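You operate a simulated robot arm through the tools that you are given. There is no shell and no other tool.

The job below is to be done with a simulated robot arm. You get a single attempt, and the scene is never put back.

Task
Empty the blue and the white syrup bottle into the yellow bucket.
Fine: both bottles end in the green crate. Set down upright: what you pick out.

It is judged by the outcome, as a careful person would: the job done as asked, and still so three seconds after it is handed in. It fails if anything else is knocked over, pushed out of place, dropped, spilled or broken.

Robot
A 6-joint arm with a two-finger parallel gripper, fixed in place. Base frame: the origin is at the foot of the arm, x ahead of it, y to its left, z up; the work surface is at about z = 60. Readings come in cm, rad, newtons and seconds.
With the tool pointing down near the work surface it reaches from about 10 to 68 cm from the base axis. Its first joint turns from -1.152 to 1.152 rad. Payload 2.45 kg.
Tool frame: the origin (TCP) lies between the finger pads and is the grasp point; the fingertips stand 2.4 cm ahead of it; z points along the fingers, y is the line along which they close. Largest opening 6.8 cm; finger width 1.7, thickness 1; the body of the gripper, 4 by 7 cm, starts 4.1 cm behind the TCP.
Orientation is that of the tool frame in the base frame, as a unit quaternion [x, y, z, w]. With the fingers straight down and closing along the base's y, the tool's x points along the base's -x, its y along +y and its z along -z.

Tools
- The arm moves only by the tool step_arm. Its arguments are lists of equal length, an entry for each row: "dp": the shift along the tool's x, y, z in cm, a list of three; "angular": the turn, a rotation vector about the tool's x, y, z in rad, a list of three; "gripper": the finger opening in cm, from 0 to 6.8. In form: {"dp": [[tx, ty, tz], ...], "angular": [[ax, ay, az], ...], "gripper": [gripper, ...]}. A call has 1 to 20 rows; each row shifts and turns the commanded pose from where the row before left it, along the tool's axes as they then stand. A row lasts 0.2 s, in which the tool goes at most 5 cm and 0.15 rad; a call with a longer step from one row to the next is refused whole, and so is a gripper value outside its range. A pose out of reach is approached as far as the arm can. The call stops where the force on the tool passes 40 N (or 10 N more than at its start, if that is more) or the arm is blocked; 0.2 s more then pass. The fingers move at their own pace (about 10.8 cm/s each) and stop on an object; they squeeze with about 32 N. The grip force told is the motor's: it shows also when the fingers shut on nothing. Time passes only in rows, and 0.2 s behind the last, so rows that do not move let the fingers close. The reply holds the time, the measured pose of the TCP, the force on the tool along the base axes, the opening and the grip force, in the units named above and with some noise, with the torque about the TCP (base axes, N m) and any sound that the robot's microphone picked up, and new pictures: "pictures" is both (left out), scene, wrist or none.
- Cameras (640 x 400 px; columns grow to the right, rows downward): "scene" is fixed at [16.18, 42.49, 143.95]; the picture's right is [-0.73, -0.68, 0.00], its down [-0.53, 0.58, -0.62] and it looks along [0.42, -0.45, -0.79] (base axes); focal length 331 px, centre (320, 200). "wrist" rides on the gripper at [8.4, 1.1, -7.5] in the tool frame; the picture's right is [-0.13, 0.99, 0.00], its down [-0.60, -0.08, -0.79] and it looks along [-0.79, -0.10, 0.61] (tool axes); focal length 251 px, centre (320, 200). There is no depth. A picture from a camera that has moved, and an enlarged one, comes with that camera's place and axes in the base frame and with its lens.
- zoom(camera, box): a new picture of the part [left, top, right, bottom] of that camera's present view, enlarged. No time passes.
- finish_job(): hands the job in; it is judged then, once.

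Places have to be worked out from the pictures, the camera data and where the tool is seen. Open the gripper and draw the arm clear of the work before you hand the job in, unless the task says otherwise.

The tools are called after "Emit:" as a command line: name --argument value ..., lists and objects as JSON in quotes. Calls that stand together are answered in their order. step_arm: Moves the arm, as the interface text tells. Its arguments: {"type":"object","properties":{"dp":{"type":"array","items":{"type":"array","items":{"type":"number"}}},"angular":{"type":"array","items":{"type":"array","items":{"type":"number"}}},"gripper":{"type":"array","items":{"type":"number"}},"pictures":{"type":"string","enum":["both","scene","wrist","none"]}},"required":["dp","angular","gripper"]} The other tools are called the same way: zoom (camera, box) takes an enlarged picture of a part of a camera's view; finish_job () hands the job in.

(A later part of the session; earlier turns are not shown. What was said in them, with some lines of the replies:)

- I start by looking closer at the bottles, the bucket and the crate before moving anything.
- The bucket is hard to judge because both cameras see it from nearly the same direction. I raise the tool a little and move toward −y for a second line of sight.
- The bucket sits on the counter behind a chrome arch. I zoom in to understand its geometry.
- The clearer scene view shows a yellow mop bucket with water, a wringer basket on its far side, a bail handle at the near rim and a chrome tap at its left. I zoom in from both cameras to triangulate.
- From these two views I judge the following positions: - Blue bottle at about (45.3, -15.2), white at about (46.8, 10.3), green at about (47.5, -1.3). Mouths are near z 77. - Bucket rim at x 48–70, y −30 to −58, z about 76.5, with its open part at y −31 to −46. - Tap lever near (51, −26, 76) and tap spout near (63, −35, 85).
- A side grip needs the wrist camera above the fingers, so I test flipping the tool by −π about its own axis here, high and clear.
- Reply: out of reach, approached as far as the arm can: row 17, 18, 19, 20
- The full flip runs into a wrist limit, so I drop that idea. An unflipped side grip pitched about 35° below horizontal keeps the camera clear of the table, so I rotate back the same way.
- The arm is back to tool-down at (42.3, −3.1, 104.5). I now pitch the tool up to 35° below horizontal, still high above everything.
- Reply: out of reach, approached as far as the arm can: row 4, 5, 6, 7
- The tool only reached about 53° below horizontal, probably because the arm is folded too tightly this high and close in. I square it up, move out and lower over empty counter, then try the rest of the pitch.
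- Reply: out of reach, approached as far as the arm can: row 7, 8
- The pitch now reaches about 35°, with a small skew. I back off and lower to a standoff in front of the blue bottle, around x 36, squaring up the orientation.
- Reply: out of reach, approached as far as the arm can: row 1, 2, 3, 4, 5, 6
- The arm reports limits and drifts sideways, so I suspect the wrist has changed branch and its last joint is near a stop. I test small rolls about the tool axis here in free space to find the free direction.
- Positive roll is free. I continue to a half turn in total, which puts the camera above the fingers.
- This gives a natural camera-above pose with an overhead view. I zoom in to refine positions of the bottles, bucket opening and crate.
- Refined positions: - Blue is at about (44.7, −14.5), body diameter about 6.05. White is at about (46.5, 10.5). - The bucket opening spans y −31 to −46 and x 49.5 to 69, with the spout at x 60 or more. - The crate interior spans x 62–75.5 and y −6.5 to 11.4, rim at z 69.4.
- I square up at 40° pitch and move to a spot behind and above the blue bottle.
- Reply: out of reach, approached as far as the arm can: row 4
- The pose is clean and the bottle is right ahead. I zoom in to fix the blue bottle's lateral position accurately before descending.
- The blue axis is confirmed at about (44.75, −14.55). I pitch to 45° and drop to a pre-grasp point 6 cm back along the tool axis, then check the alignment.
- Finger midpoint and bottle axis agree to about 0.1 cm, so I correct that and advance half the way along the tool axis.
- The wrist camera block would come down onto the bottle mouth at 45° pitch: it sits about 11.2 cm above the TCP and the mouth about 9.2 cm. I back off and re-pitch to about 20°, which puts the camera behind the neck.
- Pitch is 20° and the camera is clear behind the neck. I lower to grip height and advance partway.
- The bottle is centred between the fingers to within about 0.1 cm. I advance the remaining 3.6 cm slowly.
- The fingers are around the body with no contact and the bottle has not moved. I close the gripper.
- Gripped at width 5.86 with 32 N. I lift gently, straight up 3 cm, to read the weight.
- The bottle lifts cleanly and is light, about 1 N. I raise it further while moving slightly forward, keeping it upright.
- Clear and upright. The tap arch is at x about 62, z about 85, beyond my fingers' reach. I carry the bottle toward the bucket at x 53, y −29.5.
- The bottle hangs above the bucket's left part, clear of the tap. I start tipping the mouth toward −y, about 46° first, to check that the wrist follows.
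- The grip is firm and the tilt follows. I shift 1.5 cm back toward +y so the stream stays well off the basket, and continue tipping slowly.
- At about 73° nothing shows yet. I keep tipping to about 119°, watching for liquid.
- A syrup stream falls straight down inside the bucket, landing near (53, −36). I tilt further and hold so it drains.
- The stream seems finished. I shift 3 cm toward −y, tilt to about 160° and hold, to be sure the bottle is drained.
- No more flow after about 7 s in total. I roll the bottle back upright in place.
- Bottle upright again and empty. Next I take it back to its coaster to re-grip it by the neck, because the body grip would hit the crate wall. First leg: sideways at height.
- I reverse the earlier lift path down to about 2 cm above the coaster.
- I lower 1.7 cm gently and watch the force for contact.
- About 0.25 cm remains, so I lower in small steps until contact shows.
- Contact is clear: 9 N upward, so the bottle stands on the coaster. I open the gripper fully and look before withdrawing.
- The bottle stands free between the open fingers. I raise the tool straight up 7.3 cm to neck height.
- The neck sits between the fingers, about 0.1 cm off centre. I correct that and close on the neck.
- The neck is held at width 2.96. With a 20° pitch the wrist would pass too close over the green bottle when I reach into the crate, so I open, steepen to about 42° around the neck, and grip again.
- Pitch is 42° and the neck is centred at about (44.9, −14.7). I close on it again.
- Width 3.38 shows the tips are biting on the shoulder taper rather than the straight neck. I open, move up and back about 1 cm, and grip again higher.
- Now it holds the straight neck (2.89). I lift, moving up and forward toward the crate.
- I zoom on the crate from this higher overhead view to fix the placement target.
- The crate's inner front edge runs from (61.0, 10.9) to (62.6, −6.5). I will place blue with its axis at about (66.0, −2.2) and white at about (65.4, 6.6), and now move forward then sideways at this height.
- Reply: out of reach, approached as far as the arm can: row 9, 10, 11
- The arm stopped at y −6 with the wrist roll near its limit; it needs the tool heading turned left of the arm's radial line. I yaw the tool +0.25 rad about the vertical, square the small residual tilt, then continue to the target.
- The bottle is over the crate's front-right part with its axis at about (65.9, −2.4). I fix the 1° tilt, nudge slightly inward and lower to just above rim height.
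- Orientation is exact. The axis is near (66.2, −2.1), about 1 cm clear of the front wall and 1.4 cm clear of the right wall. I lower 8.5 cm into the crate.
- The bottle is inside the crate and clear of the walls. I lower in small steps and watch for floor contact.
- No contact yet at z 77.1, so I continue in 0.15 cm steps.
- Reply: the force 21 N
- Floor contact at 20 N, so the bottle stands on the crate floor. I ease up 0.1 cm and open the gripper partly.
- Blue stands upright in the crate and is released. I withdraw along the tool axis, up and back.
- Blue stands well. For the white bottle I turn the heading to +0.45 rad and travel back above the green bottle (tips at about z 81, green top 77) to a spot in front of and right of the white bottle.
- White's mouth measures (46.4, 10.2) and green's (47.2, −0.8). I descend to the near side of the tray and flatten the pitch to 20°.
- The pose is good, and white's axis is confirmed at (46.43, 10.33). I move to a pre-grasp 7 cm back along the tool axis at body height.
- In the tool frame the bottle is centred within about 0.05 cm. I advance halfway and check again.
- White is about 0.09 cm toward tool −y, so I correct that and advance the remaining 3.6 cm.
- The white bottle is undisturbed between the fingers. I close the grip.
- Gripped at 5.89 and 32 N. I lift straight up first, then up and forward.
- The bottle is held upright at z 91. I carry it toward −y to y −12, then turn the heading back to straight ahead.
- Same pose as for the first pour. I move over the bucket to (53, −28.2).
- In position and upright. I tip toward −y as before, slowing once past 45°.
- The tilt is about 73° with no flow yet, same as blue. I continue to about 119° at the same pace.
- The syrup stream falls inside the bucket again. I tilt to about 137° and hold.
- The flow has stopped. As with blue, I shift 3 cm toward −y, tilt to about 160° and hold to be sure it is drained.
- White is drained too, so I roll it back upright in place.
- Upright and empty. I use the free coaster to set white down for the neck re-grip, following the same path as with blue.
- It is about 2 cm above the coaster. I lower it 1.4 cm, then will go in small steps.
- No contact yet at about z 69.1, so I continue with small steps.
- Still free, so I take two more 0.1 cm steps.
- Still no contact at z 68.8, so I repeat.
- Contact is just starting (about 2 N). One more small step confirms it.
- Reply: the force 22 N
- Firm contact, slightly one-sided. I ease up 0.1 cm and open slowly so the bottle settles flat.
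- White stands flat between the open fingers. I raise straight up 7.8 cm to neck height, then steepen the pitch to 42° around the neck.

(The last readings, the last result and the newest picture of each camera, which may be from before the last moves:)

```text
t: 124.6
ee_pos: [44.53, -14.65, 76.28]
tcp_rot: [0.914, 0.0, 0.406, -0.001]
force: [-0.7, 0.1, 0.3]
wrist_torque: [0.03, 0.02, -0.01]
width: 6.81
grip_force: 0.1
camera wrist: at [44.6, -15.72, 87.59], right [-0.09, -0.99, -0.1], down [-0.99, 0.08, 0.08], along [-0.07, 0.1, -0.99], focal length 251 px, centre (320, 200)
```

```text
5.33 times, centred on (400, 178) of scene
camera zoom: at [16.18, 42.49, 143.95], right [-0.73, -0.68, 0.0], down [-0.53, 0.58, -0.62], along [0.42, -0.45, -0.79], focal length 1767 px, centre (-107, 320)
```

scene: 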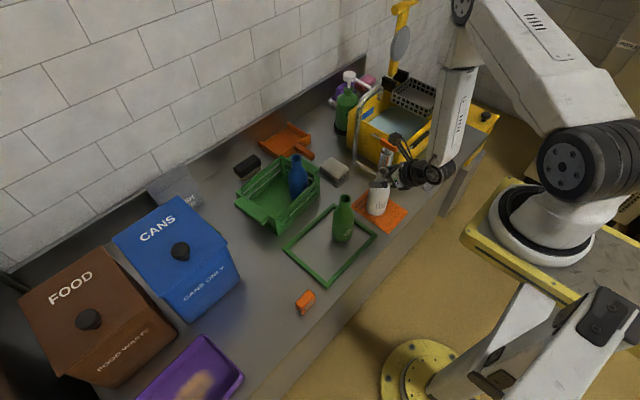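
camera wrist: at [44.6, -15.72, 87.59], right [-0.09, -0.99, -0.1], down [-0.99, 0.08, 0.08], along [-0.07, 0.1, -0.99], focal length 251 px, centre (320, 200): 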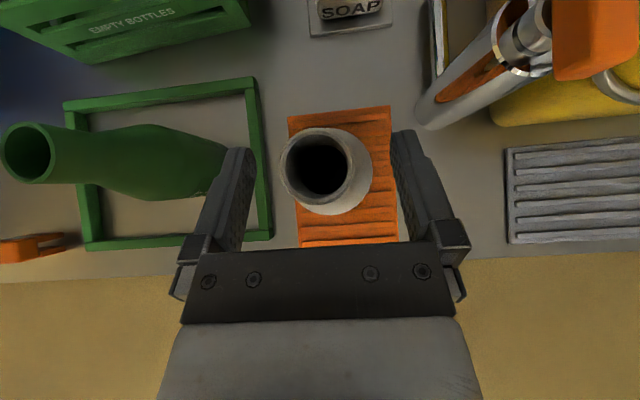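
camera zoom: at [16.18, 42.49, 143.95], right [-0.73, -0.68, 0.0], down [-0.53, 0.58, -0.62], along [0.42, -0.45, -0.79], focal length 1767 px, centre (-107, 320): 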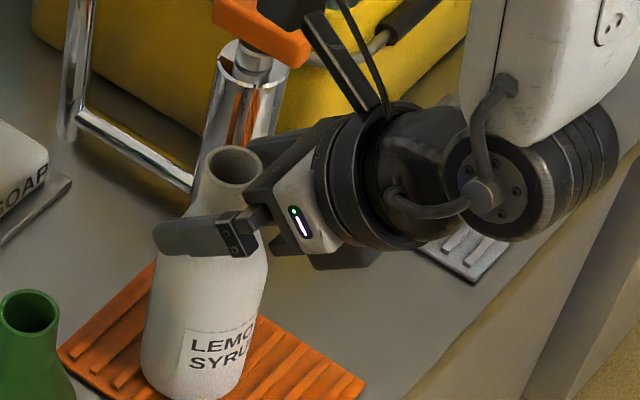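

White's neck is centred at about (45.15, −14.63). I shift slightly up and back so the pads meet the straight neck, then close.

Emit:
step_arm --dp '[[0.11, 0, -0.476], [0, 0, 0], [0, 0, 0], [0, 0, 0], [0, 0, 0], [0, 0, 0], [0, 0, 0]]' --angular '[[0, 0, 0], [0, 0, 0], [0, 0, 0], [0, 0, 0], [0, 0, 0], [0, 0, 0], [0, 0, 0]]' --gripper '[6.0, 5.0, 4.0, 3.5, 3.2, 2.0, 2.0]'

Emit:
zoom --camera "wrist" --box '[200, 80, 440, 250]'

Emit:
zoom --camera "scene" --box '[340, 140, 460, 215]'

```text
t: 126.2
ee_pos: [44.46, -14.69, 76.74]
tcp_rot: [0.913, -0.001, 0.407, -0.001]
force: [-0.8, 0.7, 2.5]
wrist_torque: [-0.09, 0.03, -0.04]
width: 2.84
grip_force: 32.3
camera wrist: at [44.32, -15.78, 88.02], right [-0.09, -0.99, -0.1], down [-0.99, 0.08, 0.08], along [-0.07, 0.1, -0.99], focal length 251 px, centre (320, 200)
```

scene: 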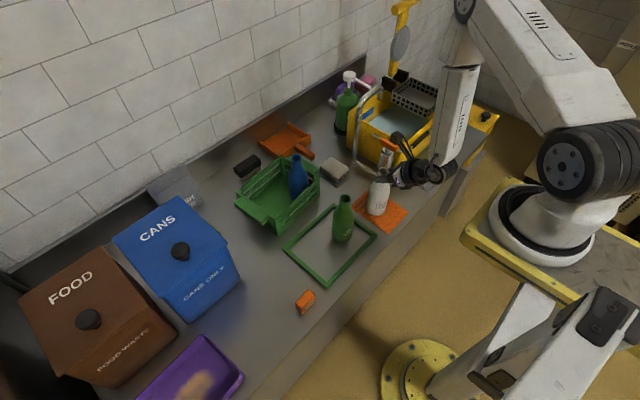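
wrist: 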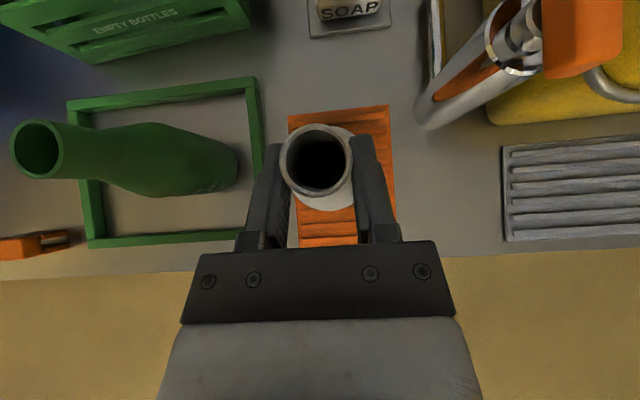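

```text
2.35 times, centred on (320, 165) of wrist
camera zoom: at [44.32, -15.78, 88.02], right [-0.09, -0.99, -0.1], down [-0.99, 0.08, 0.08], along [-0.07, 0.1, -0.99], focal length 592 px, centre (320, 282)
```

zoom: 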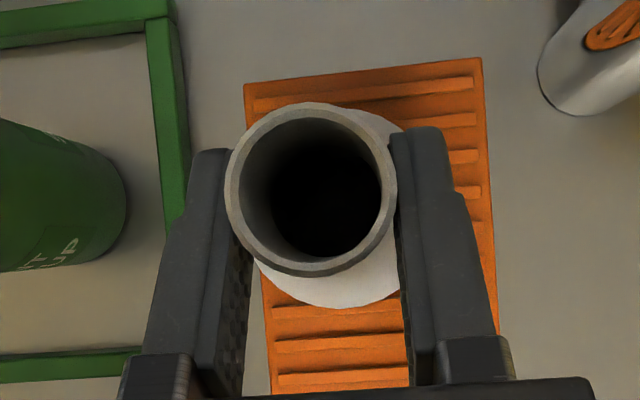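

```text
5.33 times, centred on (400, 178) of scene
camera zoom: at [16.17, 42.49, 143.95], right [-0.73, -0.68, 0.0], down [-0.53, 0.58, -0.62], along [0.42, -0.45, -0.79], focal length 1767 px, centre (-107, 320)
```

zoom: 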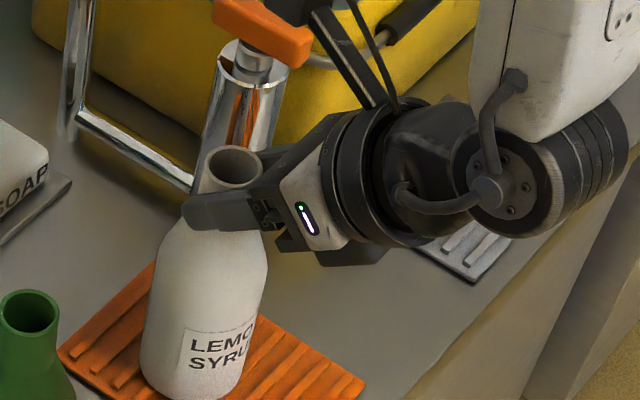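

Held on the straight neck (2.84). I lift up and forward, and turn the heading to +0.45 rad for the crate.

Emit:
step_arm --dp '[[0.74, 0, -0.67], [1.11, 0, -1.0], [1.11, 0, -1.0], [1.88, 0, 0.09], [1.88, 0, 0.09], [1.88, 0, 0.09], [1.88, 0, 0.09], [1.88, 0, 0.09], [1.88, 0, 0.09], [2.22, 0, 0.22], [2.22, 0, 0.22], [0, 0, 0], [0, 0, 0], [0, 0, 0], [0, 0, 0]]' --angular '[[0, 0, 0], [0, 0, 0], [0, 0, 0], [0, 0, 0], [0, 0, 0], [0, 0, 0], [0, 0, 0], [0, 0, 0], [0, 0, 0], [0, 0, 0], [0, 0, 0], [0.1113, 0, -0.1007], [0.1113, 0, -0.1007], [0.1113, 0, -0.1007], [0, 0, 0]]' --gripper '[2.0, 2.0, 2.0, 2.0, 2.0, 2.0, 2.0, 2.0, 2.0, 2.0, 2.0, 2.0, 2.0, 2.0, 2.0]'

Emit:
zoom --camera "scene" --box '[240, 90, 480, 240]'

```text
t: 129.4
ee_pos: [55.5, -14.77, 91.76]
tcp_rot: [0.889, 0.204, 0.399, -0.092]
force: [-0.1, 0.0, -0.7]
wrist_torque: [-0.02, 0.01, 0.03]
width: 2.86
grip_force: 32.4
camera wrist: at [55.92, -15.64, 103.02], right [0.36, -0.93, -0.1], down [-0.93, -0.36, 0.08], along [-0.11, 0.06, -0.99], focal length 251 px, centre (320, 200)
```

scene: 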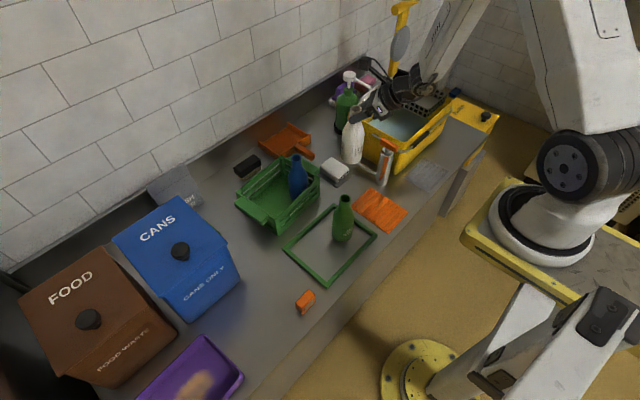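
wrist: 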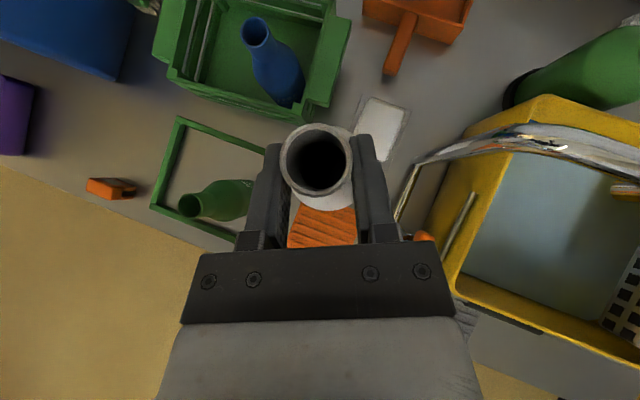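

```text
2.67 times, centred on (360, 165) of scene
camera zoom: at [16.18, 42.49, 143.95], right [-0.73, -0.68, 0.0], down [-0.53, 0.58, -0.62], along [0.42, -0.45, -0.79], focal length 883 px, centre (213, 293)
```

zoom: 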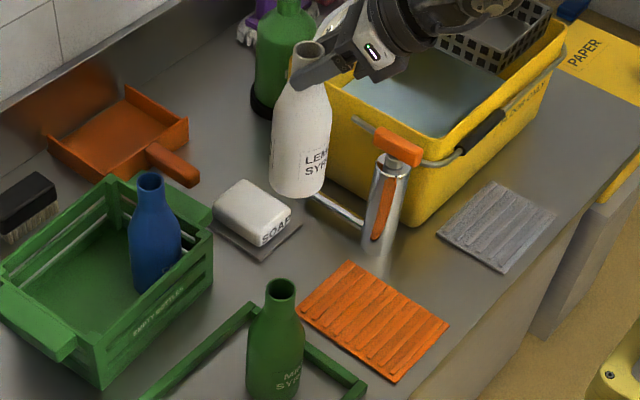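

White hangs straight with its bottom at about z 76. I carry it in +y along x 55.5, between the green bottle and the crate, to y 6.3.

Emit:
step_arm --dp '[[0.4, -1.2, 0.43], [0.766, -2.363, 0.848], [0.766, -2.363, 0.848], [0.766, -2.363, 0.848], [0.766, -2.363, 0.848], [0.766, -2.363, 0.848], [0.766, -2.363, 0.848], [0.766, -2.363, 0.848], [0.366, -1.163, 0.418], [0, 0, 0]]' --angular '[[0, 0, 0], [0, 0, 0], [0, 0, 0], [0, 0, 0], [0, 0, 0], [0, 0, 0], [0, 0, 0], [0, 0, 0], [0, 0, 0], [0, 0, 0]]' --gripper '[2.0, 2.0, 2.0, 2.0, 2.0, 2.0, 2.0, 2.0, 2.0, 2.0]'

Emit:
zoom --camera "scene" --box '[220, 100, 420, 250]'

Emit:
zoom --camera "wrist" --box '[160, 0, 480, 200]'

```text
t: 131.6
ee_pos: [55.82, 6.25, 91.78]
tcp_rot: [0.891, 0.204, 0.396, -0.09]
force: [-0.6, -0.5, 0.1]
wrist_torque: [0.01, -0.02, -0.01]
width: 2.86
grip_force: 32.1
camera wrist: at [56.11, 5.26, 102.98], right [0.35, -0.93, -0.1], down [-0.93, -0.36, 0.08], along [-0.11, 0.06, -0.99], focal length 251 px, centre (320, 200)
```

scene: 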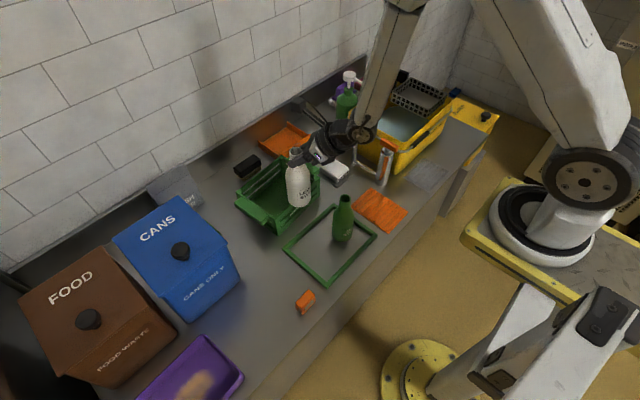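
wrist: 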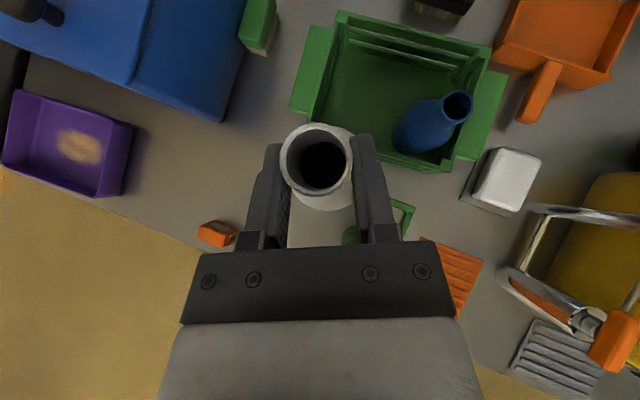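

```text
2.67 times, centred on (320, 175) of scene
camera zoom: at [16.18, 42.49, 143.95], right [-0.73, -0.68, 0.0], down [-0.53, 0.58, -0.62], along [0.42, -0.45, -0.79], focal length 883 px, centre (320, 267)
```

zoom: 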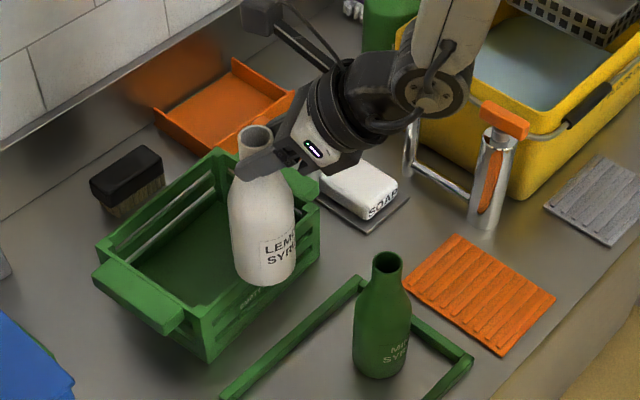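

```text
2.00 times, centred on (320, 100) of wrist
camera zoom: at [56.11, 5.26, 102.98], right [0.35, -0.93, -0.1], down [-0.93, -0.36, 0.08], along [-0.11, 0.06, -0.99], focal length 503 px, centre (320, 400)
```

zoom: 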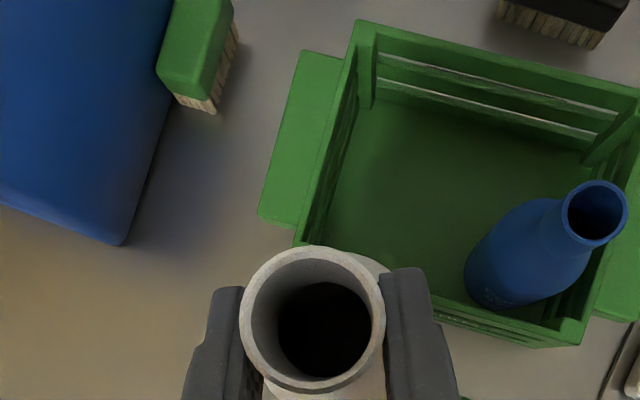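

White's axis is at about (56.5, 6.6). I move forward 8.8 cm at this height to put it over its crate slot, next to blue.

Emit:
step_arm --dp '[[0.8, 0.585, 0.88], [1.325, 0.975, 1.465], [1.325, 0.975, 1.465], [1.325, 0.975, 1.465], [0.53, 0.39, 0.585], [0, 0, 0]]' --angular '[[0, 0, 0], [0, 0, 0], [0, 0, 0], [0, 0, 0], [0, 0, 0], [0, 0, 0]]' --gripper '[2.0, 2.0, 2.0, 2.0, 2.0, 2.0]'

Emit:
zoom --camera "wrist" --box '[160, 50, 480, 250]'

Emit:
zoom --camera "scene" --box '[220, 90, 380, 240]'

```text
t: 133.0
ee_pos: [64.37, 6.24, 91.92]
tcp_rot: [0.89, 0.204, 0.398, -0.091]
force: [0.1, 0.3, -0.3]
wrist_torque: [0.03, -0.01, 0.0]
width: 2.87
grip_force: 31.8
camera wrist: at [64.84, 5.23, 103.1], right [0.35, -0.93, -0.1], down [-0.93, -0.36, 0.08], along [-0.11, 0.06, -0.99], focal length 251 px, centre (320, 200)
```

scene: 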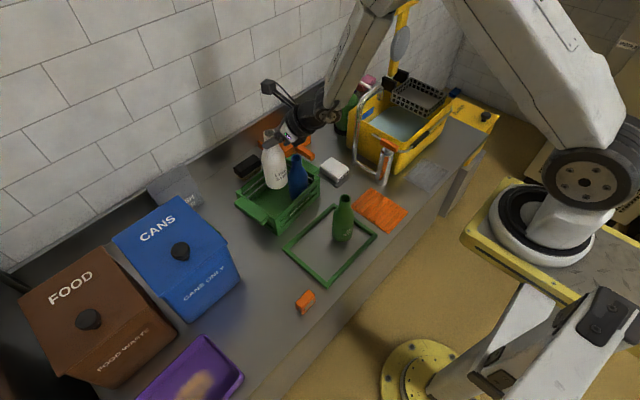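
wrist: 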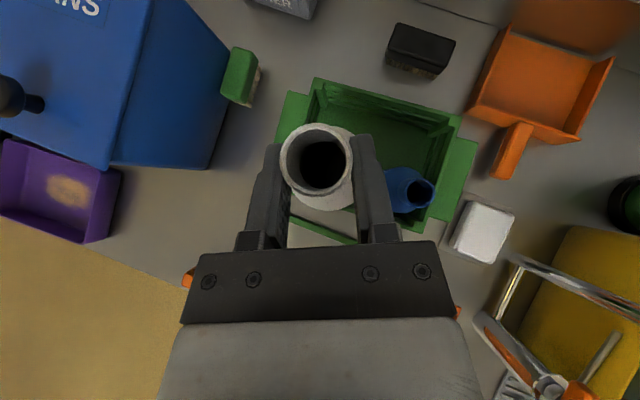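

```text
2.00 times, centred on (320, 150) of wrist
camera zoom: at [64.84, 5.23, 103.1], right [0.35, -0.93, -0.1], down [-0.93, -0.36, 0.08], along [-0.11, 0.06, -0.99], focal length 503 px, centre (320, 300)
```

zoom: 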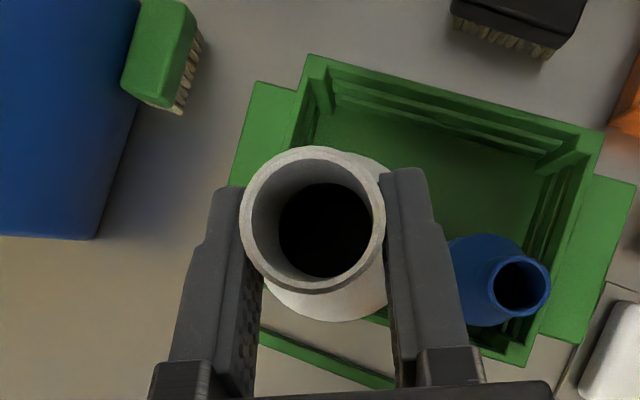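

```text
2.67 times, centred on (300, 165) of scene
camera zoom: at [16.18, 42.49, 143.95], right [-0.73, -0.68, 0.0], down [-0.53, 0.58, -0.62], along [0.42, -0.45, -0.79], focal length 883 px, centre (373, 293)
```

zoom: 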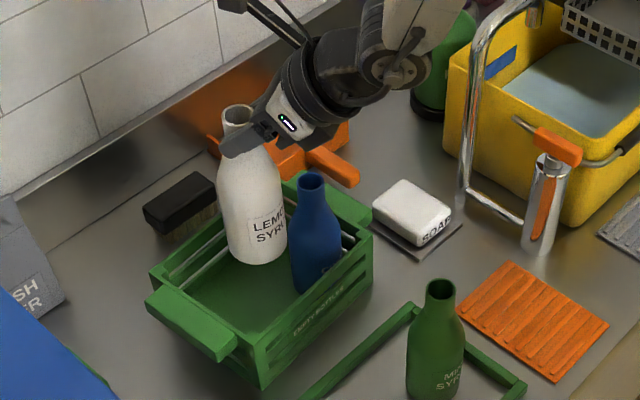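

Blue reads (66.1, −2.1) and white (65.2, 6.6), so the slot is clear on all sides. I nudge 0.3 cm inward and lower to just above the rim.

Emit:
step_arm --dp '[[0.18, 0.13, 0.2], [-1.113, 0, 1.007], [-1.484, 0, 1.342], [-1.113, 0, 1.007], [-0.371, 0, 0.336], [0, 0, 0]]' --angular '[[0, 0, 0], [0, 0, 0], [0, 0, 0], [0, 0, 0], [0, 0, 0], [0, 0, 0]]' --gripper '[2.0, 2.0, 2.0, 2.0, 2.0, 2.0]'

Emit:
zoom --camera "wrist" --box '[160, 50, 480, 250]'

Emit:
zoom --camera "scene" --box '[220, 110, 360, 240]'

```text
t: 134.4
ee_pos: [64.72, 6.31, 86.23]
tcp_rot: [0.89, 0.204, 0.398, -0.091]
force: [-1.7, 0.8, -1.4]
wrist_torque: [0.02, 0.01, -0.01]
width: 2.84
grip_force: 32.2
camera wrist: at [65.18, 5.28, 97.53], right [0.35, -0.93, -0.1], down [-0.93, -0.36, 0.08], along [-0.11, 0.06, -0.99], focal length 251 px, centre (320, 200)
```

scene: 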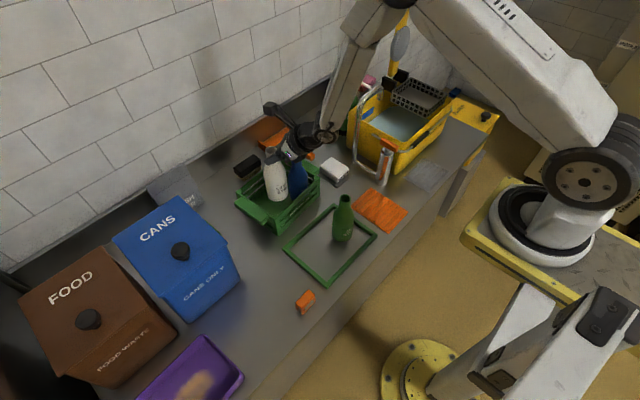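
wrist: 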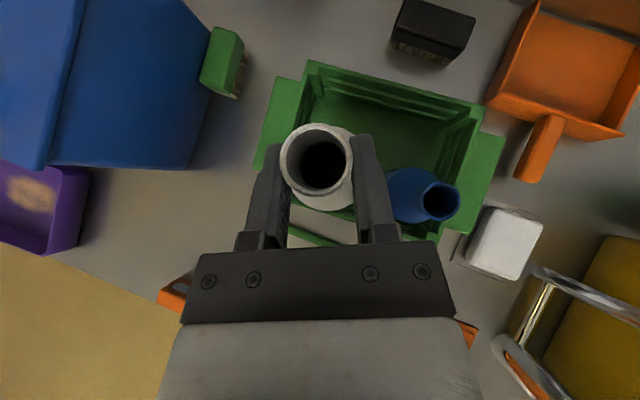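

```text
2.00 times, centred on (320, 150) of wrist
camera zoom: at [65.18, 5.28, 97.53], right [0.35, -0.93, -0.1], down [-0.93, -0.36, 0.08], along [-0.11, 0.06, -0.99], focal length 503 px, centre (320, 300)
```

zoom: 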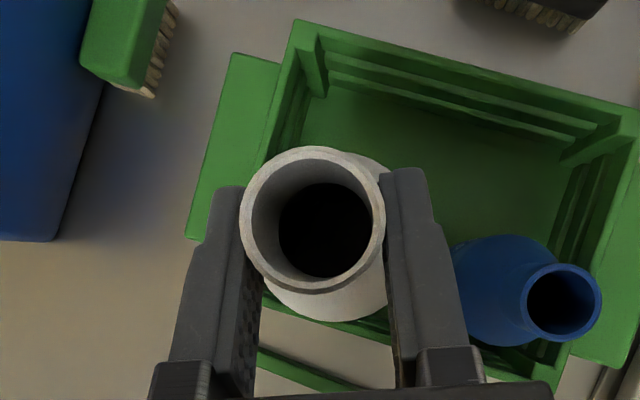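

```text
3.08 times, centred on (290, 175) of scene
camera zoom: at [16.18, 42.49, 143.95], right [-0.73, -0.68, 0.0], down [-0.53, 0.58, -0.62], along [0.42, -0.45, -0.79], focal length 1019 px, centre (412, 277)
```

zoom: 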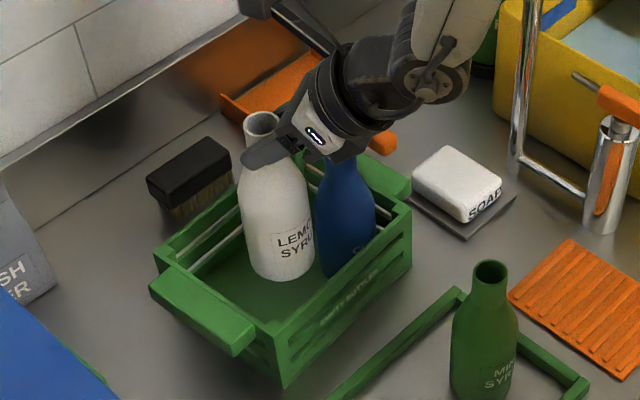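

Margins to the front and left walls and to blue are about 1–2 cm. I lower 8.3 cm into the crate.

Emit:
step_arm --dp '[[-0.742, 0, 0.671], [-1.261, 0, 1.141], [-1.261, 0, 1.141], [-1.261, 0, 1.141], [-1.113, 0, 1.007], [-0.519, 0, 0.47], [0, 0, 0]]' --angular '[[0, 0, 0], [0, 0, 0], [0, 0, 0], [0, 0, 0], [0, 0, 0], [0, 0, 0], [0, 0, 0]]' --gripper '[2.0, 2.0, 2.0, 2.0, 2.0, 2.0, 2.0]'

Emit:
zoom --camera "wrist" --box '[160, 50, 480, 250]'

Emit:
zoom --camera "scene" --box '[220, 110, 360, 240]'

```text
t: 136.0
ee_pos: [64.87, 6.28, 78.03]
tcp_rot: [0.89, 0.205, 0.398, -0.092]
force: [-0.1, 0.3, -0.6]
wrist_torque: [-0.01, -0.02, 0.03]
width: 2.82
grip_force: 31.9
camera wrist: at [65.26, 5.29, 89.23], right [0.35, -0.93, -0.1], down [-0.93, -0.36, 0.08], along [-0.11, 0.06, -0.99], focal length 251 px, centre (320, 200)
```

scene: 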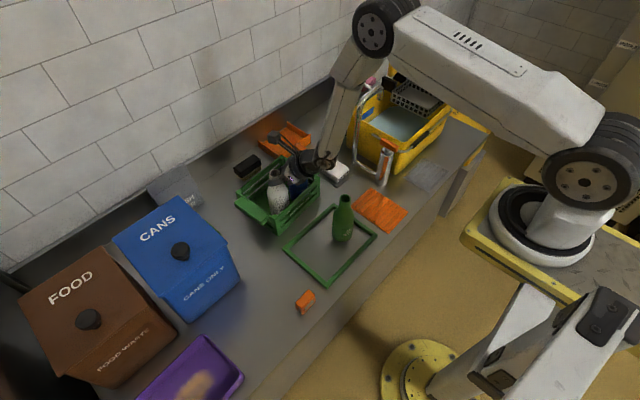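
wrist: 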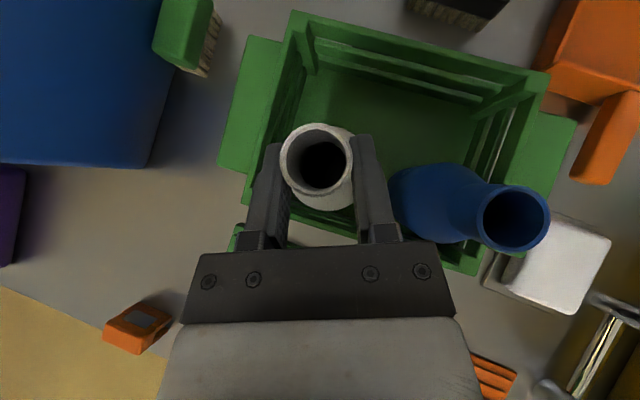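

```text
2.00 times, centred on (320, 150) of wrist
camera zoom: at [65.26, 5.29, 89.23], right [0.35, -0.93, -0.1], down [-0.93, -0.36, 0.08], along [-0.11, 0.06, -0.99], focal length 503 px, centre (320, 300)
```

zoom: 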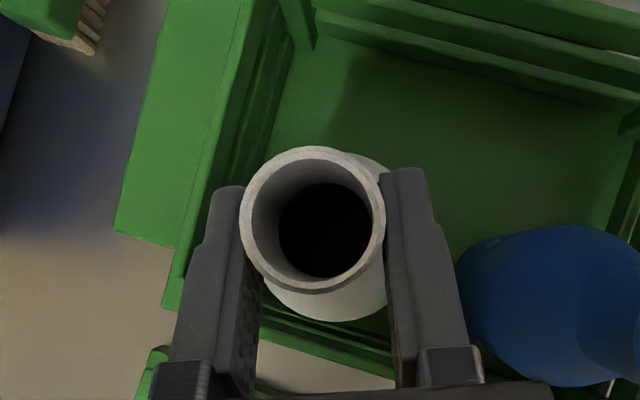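

```text
3.08 times, centred on (290, 175) of scene
camera zoom: at [16.18, 42.49, 143.95], right [-0.73, -0.68, 0.0], down [-0.53, 0.58, -0.62], along [0.42, -0.45, -0.79], focal length 1019 px, centre (412, 277)
```

zoom: 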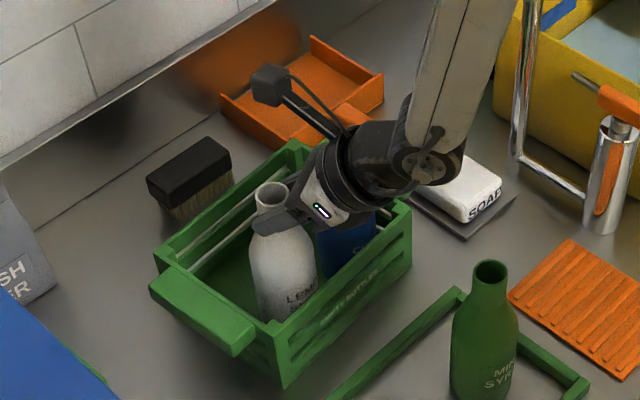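

Inside the crate and clear of blue. I lower 0.9 cm, then go in small steps to contact.

Emit:
step_arm --dp '[[-0.223, 0, 0.201], [-0.223, 0, 0.201], [-0.223, 0, 0.201], [0, 0, 0]]' --angular '[[0, 0, 0], [0, 0, 0], [0, 0, 0], [0, 0, 0]]' --gripper '[2.0, 2.0, 2.0, 2.0]' --pictures "none"

Emit:
step_arm --dp '[[-0.074, 0, 0.067], [-0.074, 0, 0.067], [0, 0, 0]]' --angular '[[0, 0, 0], [0, 0, 0], [0, 0, 0]]' --gripper '[2.0, 2.0, 2.0]' --pictures "none"

```text
t: 137.0
ee_pos: [64.8, 6.14, 77.23]
tcp_rot: [0.89, 0.204, 0.398, -0.09]
force: [-0.3, 0.5, 0.0]
wrist_torque: [0.04, 0.0, -0.03]
width: 2.84
grip_force: 31.5
```

```text
t: 137.8
ee_pos: [64.91, 6.33, 77.1]
tcp_rot: [0.89, 0.205, 0.398, -0.091]
force: [-0.5, -0.5, -0.4]
wrist_torque: [0.02, 0.01, -0.02]
width: 2.86
grip_force: 31.9
```

No contact yet at z 77.1. I keep lowering in 0.1 cm steps.

Emit:
step_arm --dp '[[-0.074, 0, 0.067], [-0.074, 0, 0.067], [0, 0, 0]]' --angular '[[0, 0, 0], [0, 0, 0], [0, 0, 0]]' --gripper '[2.0, 2.0, 2.0]' --pictures "none"

```text
t: 138.6
ee_pos: [64.75, 6.35, 76.73]
tcp_rot: [0.889, 0.204, 0.398, -0.092]
force: [0.1, -0.7, -0.3]
wrist_torque: [-0.01, -0.01, 0.01]
width: 2.85
grip_force: 32.1
```

Still free, so one more 0.1 cm step.

Emit:
step_arm --dp '[[-0.074, 0, 0.067], [0, 0, 0], [0, 0, 0]]' --angular '[[0, 0, 0], [0, 0, 0], [0, 0, 0]]' --gripper '[2.0, 2.0, 2.0]' --pictures "none"

```text
t: 139.4
ee_pos: [64.95, 6.43, 76.74]
tcp_rot: [0.89, 0.204, 0.398, -0.091]
force: [-1.3, -0.2, 3.6]
wrist_torque: [-0.04, 0.02, -0.02]
width: 2.82
grip_force: 32.0
```

Light floor contact (3.6 N), so white stands on the crate floor. I open the gripper partly and look.

Emit:
step_arm --dp '[[0, 0, 0], [0, 0, 0], [0, 0, 0], [0, 0, 0], [0, 0, 0]]' --angular '[[0, 0, 0], [0, 0, 0], [0, 0, 0], [0, 0, 0], [0, 0, 0]]' --gripper '[2.9, 3.3, 4.0, 4.6, 4.6]'

Emit:
zoom --camera "wrist" --box '[160, 50, 480, 250]'

Emit:
zoom --camera "scene" --box '[220, 110, 360, 240]'

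```text
t: 140.6
ee_pos: [64.92, 6.27, 76.64]
tcp_rot: [0.889, 0.205, 0.398, -0.092]
force: [0.0, 0.2, -0.3]
wrist_torque: [0.01, -0.03, 0.01]
width: 4.59
grip_force: 0.1
camera wrist: at [65.26, 5.36, 87.93], right [0.35, -0.93, -0.1], down [-0.93, -0.36, 0.08], along [-0.11, 0.06, -0.99], focal length 251 px, centre (320, 200)
```

scene: 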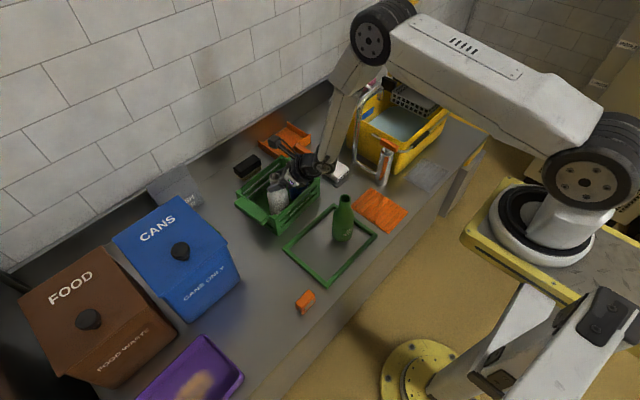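
wrist: 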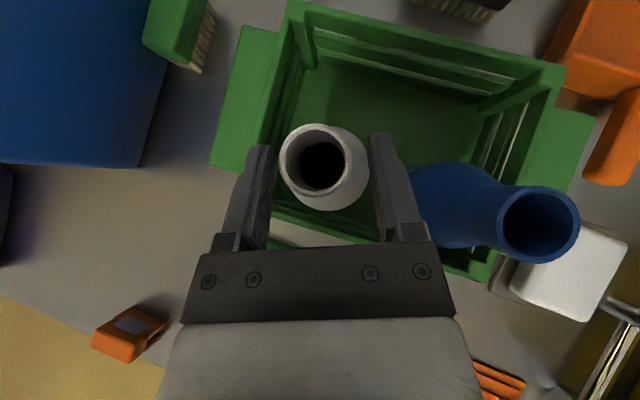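

```text
2.00 times, centred on (320, 150) of wrist
camera zoom: at [65.26, 5.36, 87.93], right [0.35, -0.93, -0.1], down [-0.93, -0.36, 0.08], along [-0.11, 0.06, -0.99], focal length 503 px, centre (320, 300)
```

zoom: 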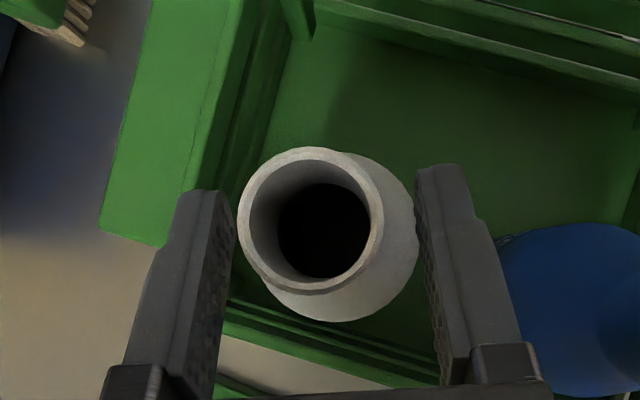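

```text
3.08 times, centred on (290, 175) of scene
camera zoom: at [16.18, 42.49, 143.95], right [-0.73, -0.68, 0.0], down [-0.53, 0.58, -0.62], along [0.42, -0.45, -0.79], focal length 1019 px, centre (412, 277)
```

zoom: 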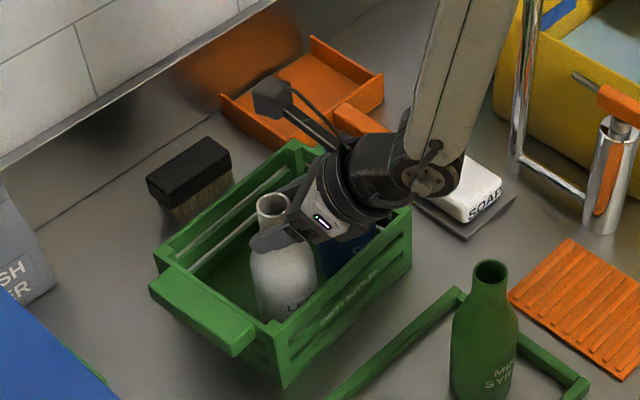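

White stands upright and released beside blue. I withdraw along the tool axis, up and back, then raise the arm clear.

Emit:
step_arm --dp '[[0, 0, -1.2], [0, 0, -2.2], [0, 0, -3], [0, 0, -3], [0, 0, -3], [1.5, 0, -1.4], [1.5, 0, -1.4], [0, 0, 0]]' --angular '[[0, 0, 0], [0, 0, 0], [0, 0, 0], [0, 0, 0], [0, 0, 0], [0, 0, 0], [0, 0, 0], [0, 0, 0]]' --gripper '[4.6, 4.6, 4.6, 5.0, 6.0, 6.8, 6.8, 6.8]'

Emit:
zoom --camera "scene" --box '[200, 100, 420, 290]'

Emit:
zoom --camera "wrist" --box '[160, 0, 480, 200]'

```text
t: 142.4
ee_pos: [56.35, 2.13, 88.99]
tcp_rot: [0.89, 0.204, 0.397, -0.091]
force: [-0.1, -0.5, -0.1]
wrist_torque: [0.05, 0.01, 0.01]
width: 6.82
grip_force: 0.1
camera wrist: at [56.84, 1.18, 100.35], right [0.35, -0.93, -0.1], down [-0.93, -0.36, 0.08], along [-0.11, 0.06, -0.99], focal length 251 px, centre (320, 200)
```

scene: 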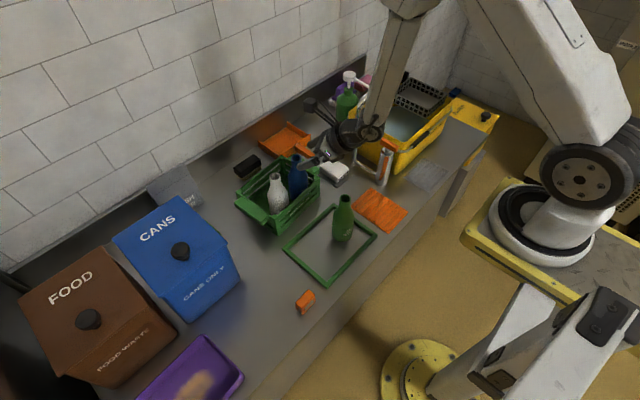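
wrist: 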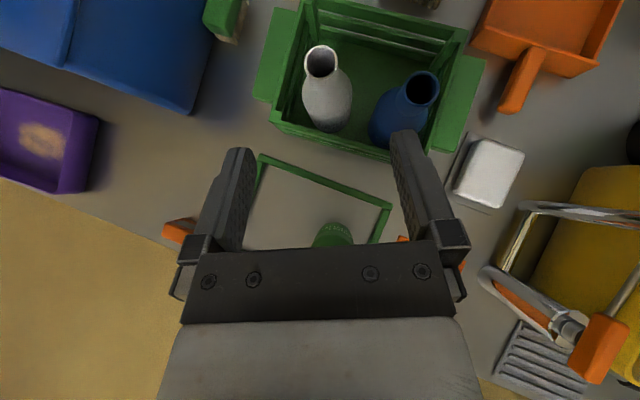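

```text
2.11 times, centred on (310, 195) of scene
camera zoom: at [16.18, 42.49, 143.95], right [-0.73, -0.68, 0.0], down [-0.53, 0.58, -0.62], along [0.42, -0.45, -0.79], focal length 697 px, centre (341, 210)
```

zoom: 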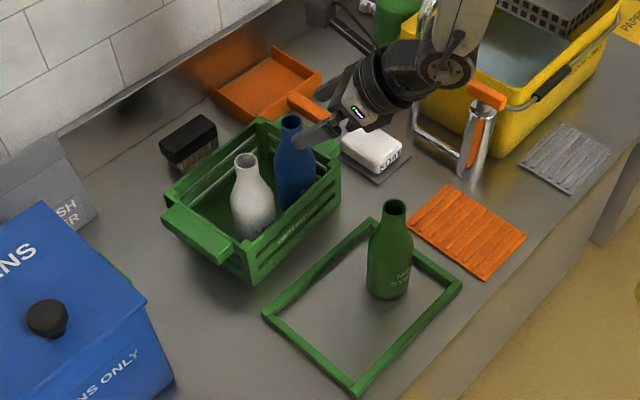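

```text
2.00 times, centred on (320, 100) of wrist
camera zoom: at [56.84, 1.18, 100.35], right [0.35, -0.93, -0.1], down [-0.93, -0.36, 0.08], along [-0.11, 0.06, -0.99], focal length 503 px, centre (320, 400)
```

zoom: 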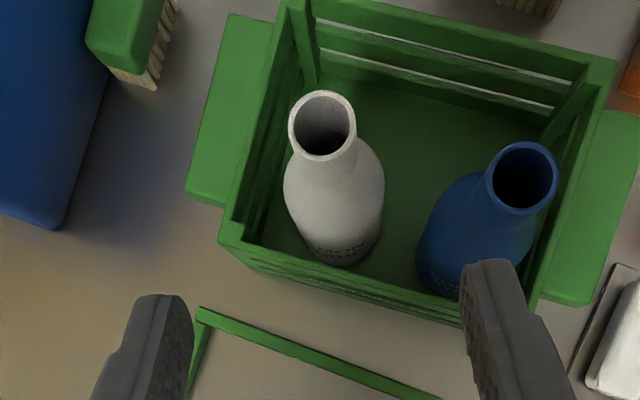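

Both bottles stand upright in the crate. I draw the arm further up and back, clear of the work, and make a last check.

Emit:
step_arm --dp '[[-0.09, 0.25, -2.0], [-0.09, 0.25, -2.3], [-0.09, 0.25, -2.3], [-0.09, 0.25, -2.0], [0, 0, 0]]' --angular '[[0, 0, 0], [0, 0, 0], [0, 0, 0], [0, 0, 0], [0, 0, 0]]' --gripper '[6.8, 6.8, 6.8, 6.8, 6.8]'

Emit:
zoom --camera "scene" --box '[200, 60, 500, 300]'

Emit:
zoom --camera "wrist" --box '[160, 0, 640, 300]'

```text
t: 143.6
ee_pos: [50.86, -1.64, 94.57]
tcp_rot: [0.89, 0.205, 0.398, -0.091]
force: [0.8, 0.0, 1.0]
wrist_torque: [-0.02, -0.01, -0.02]
width: 6.78
grip_force: 0.0
camera wrist: at [51.27, -2.58, 105.84], right [0.35, -0.93, -0.1], down [-0.93, -0.36, 0.08], along [-0.11, 0.06, -0.99], focal length 251 px, centre (320, 200)
```

scene: 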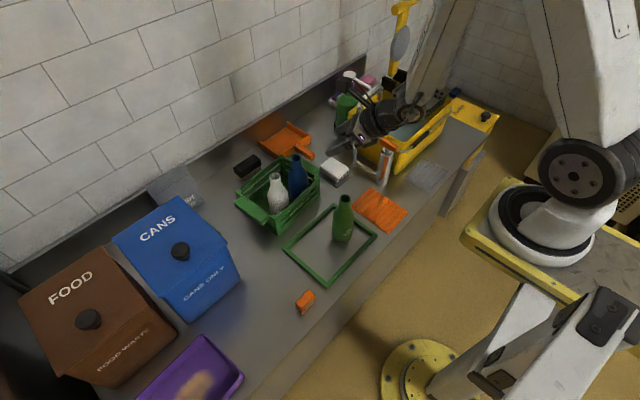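
wrist: 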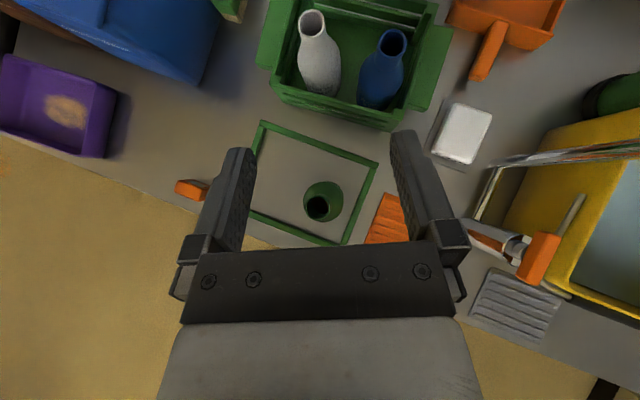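

```text
1.67 times, centred on (350, 180) of scene
camera zoom: at [16.18, 42.49, 143.95], right [-0.73, -0.68, 0.0], down [-0.53, 0.58, -0.62], along [0.42, -0.45, -0.79], focal length 552 px, centre (270, 233)
```

zoom: 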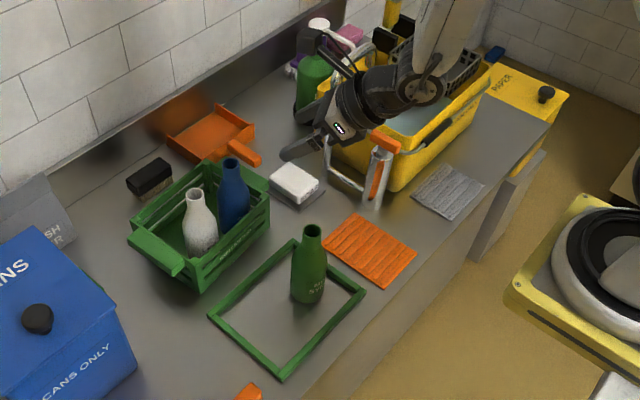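

```text
1.33 times, centred on (400, 150) of wrist
camera zoom: at [51.27, -2.58, 105.84], right [0.35, -0.93, -0.1], down [-0.93, -0.36, 0.08], along [-0.11, 0.06, -0.99], focal length 335 px, centre (213, 267)
```

zoom: 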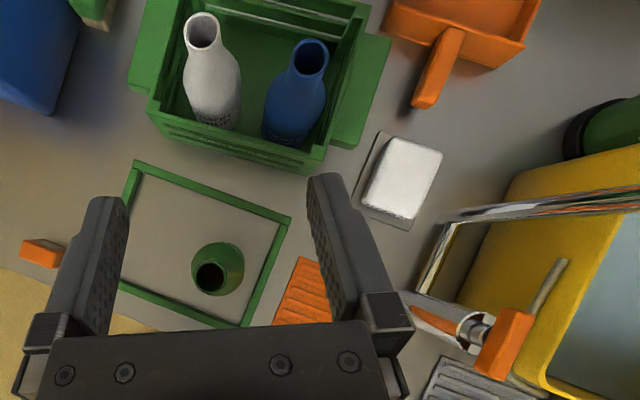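

The final pictures show both emptied bottles upright in the green crate. The green bottle, tray, coaster, tap and bucket are undisturbed and no spill is visible. The gripper is open and clear, so I hand the job in.

Emit:
finish_job

```text
The job is handed in.
```

I emptied the blue and the white syrup bottles into the yellow bucket and stood both upright in the green crate, side by side. I have handed the job in.

- **Pouring:** From each bottle I saw a stream fall inside the bucket. I then tipped each to about 160° and held it until nothing more came out.
- **Re-gripping:** My grip on the body would have hit the crate wall, so I set each bottle down briefly on the orange coaster and picked it up again by the neck.
- **Everything else:** In the last pictures nothing else looks moved or knocked over, including the green bottle, and I saw no spill.

The gripper was open and the arm was clear of the work when I handed it in.
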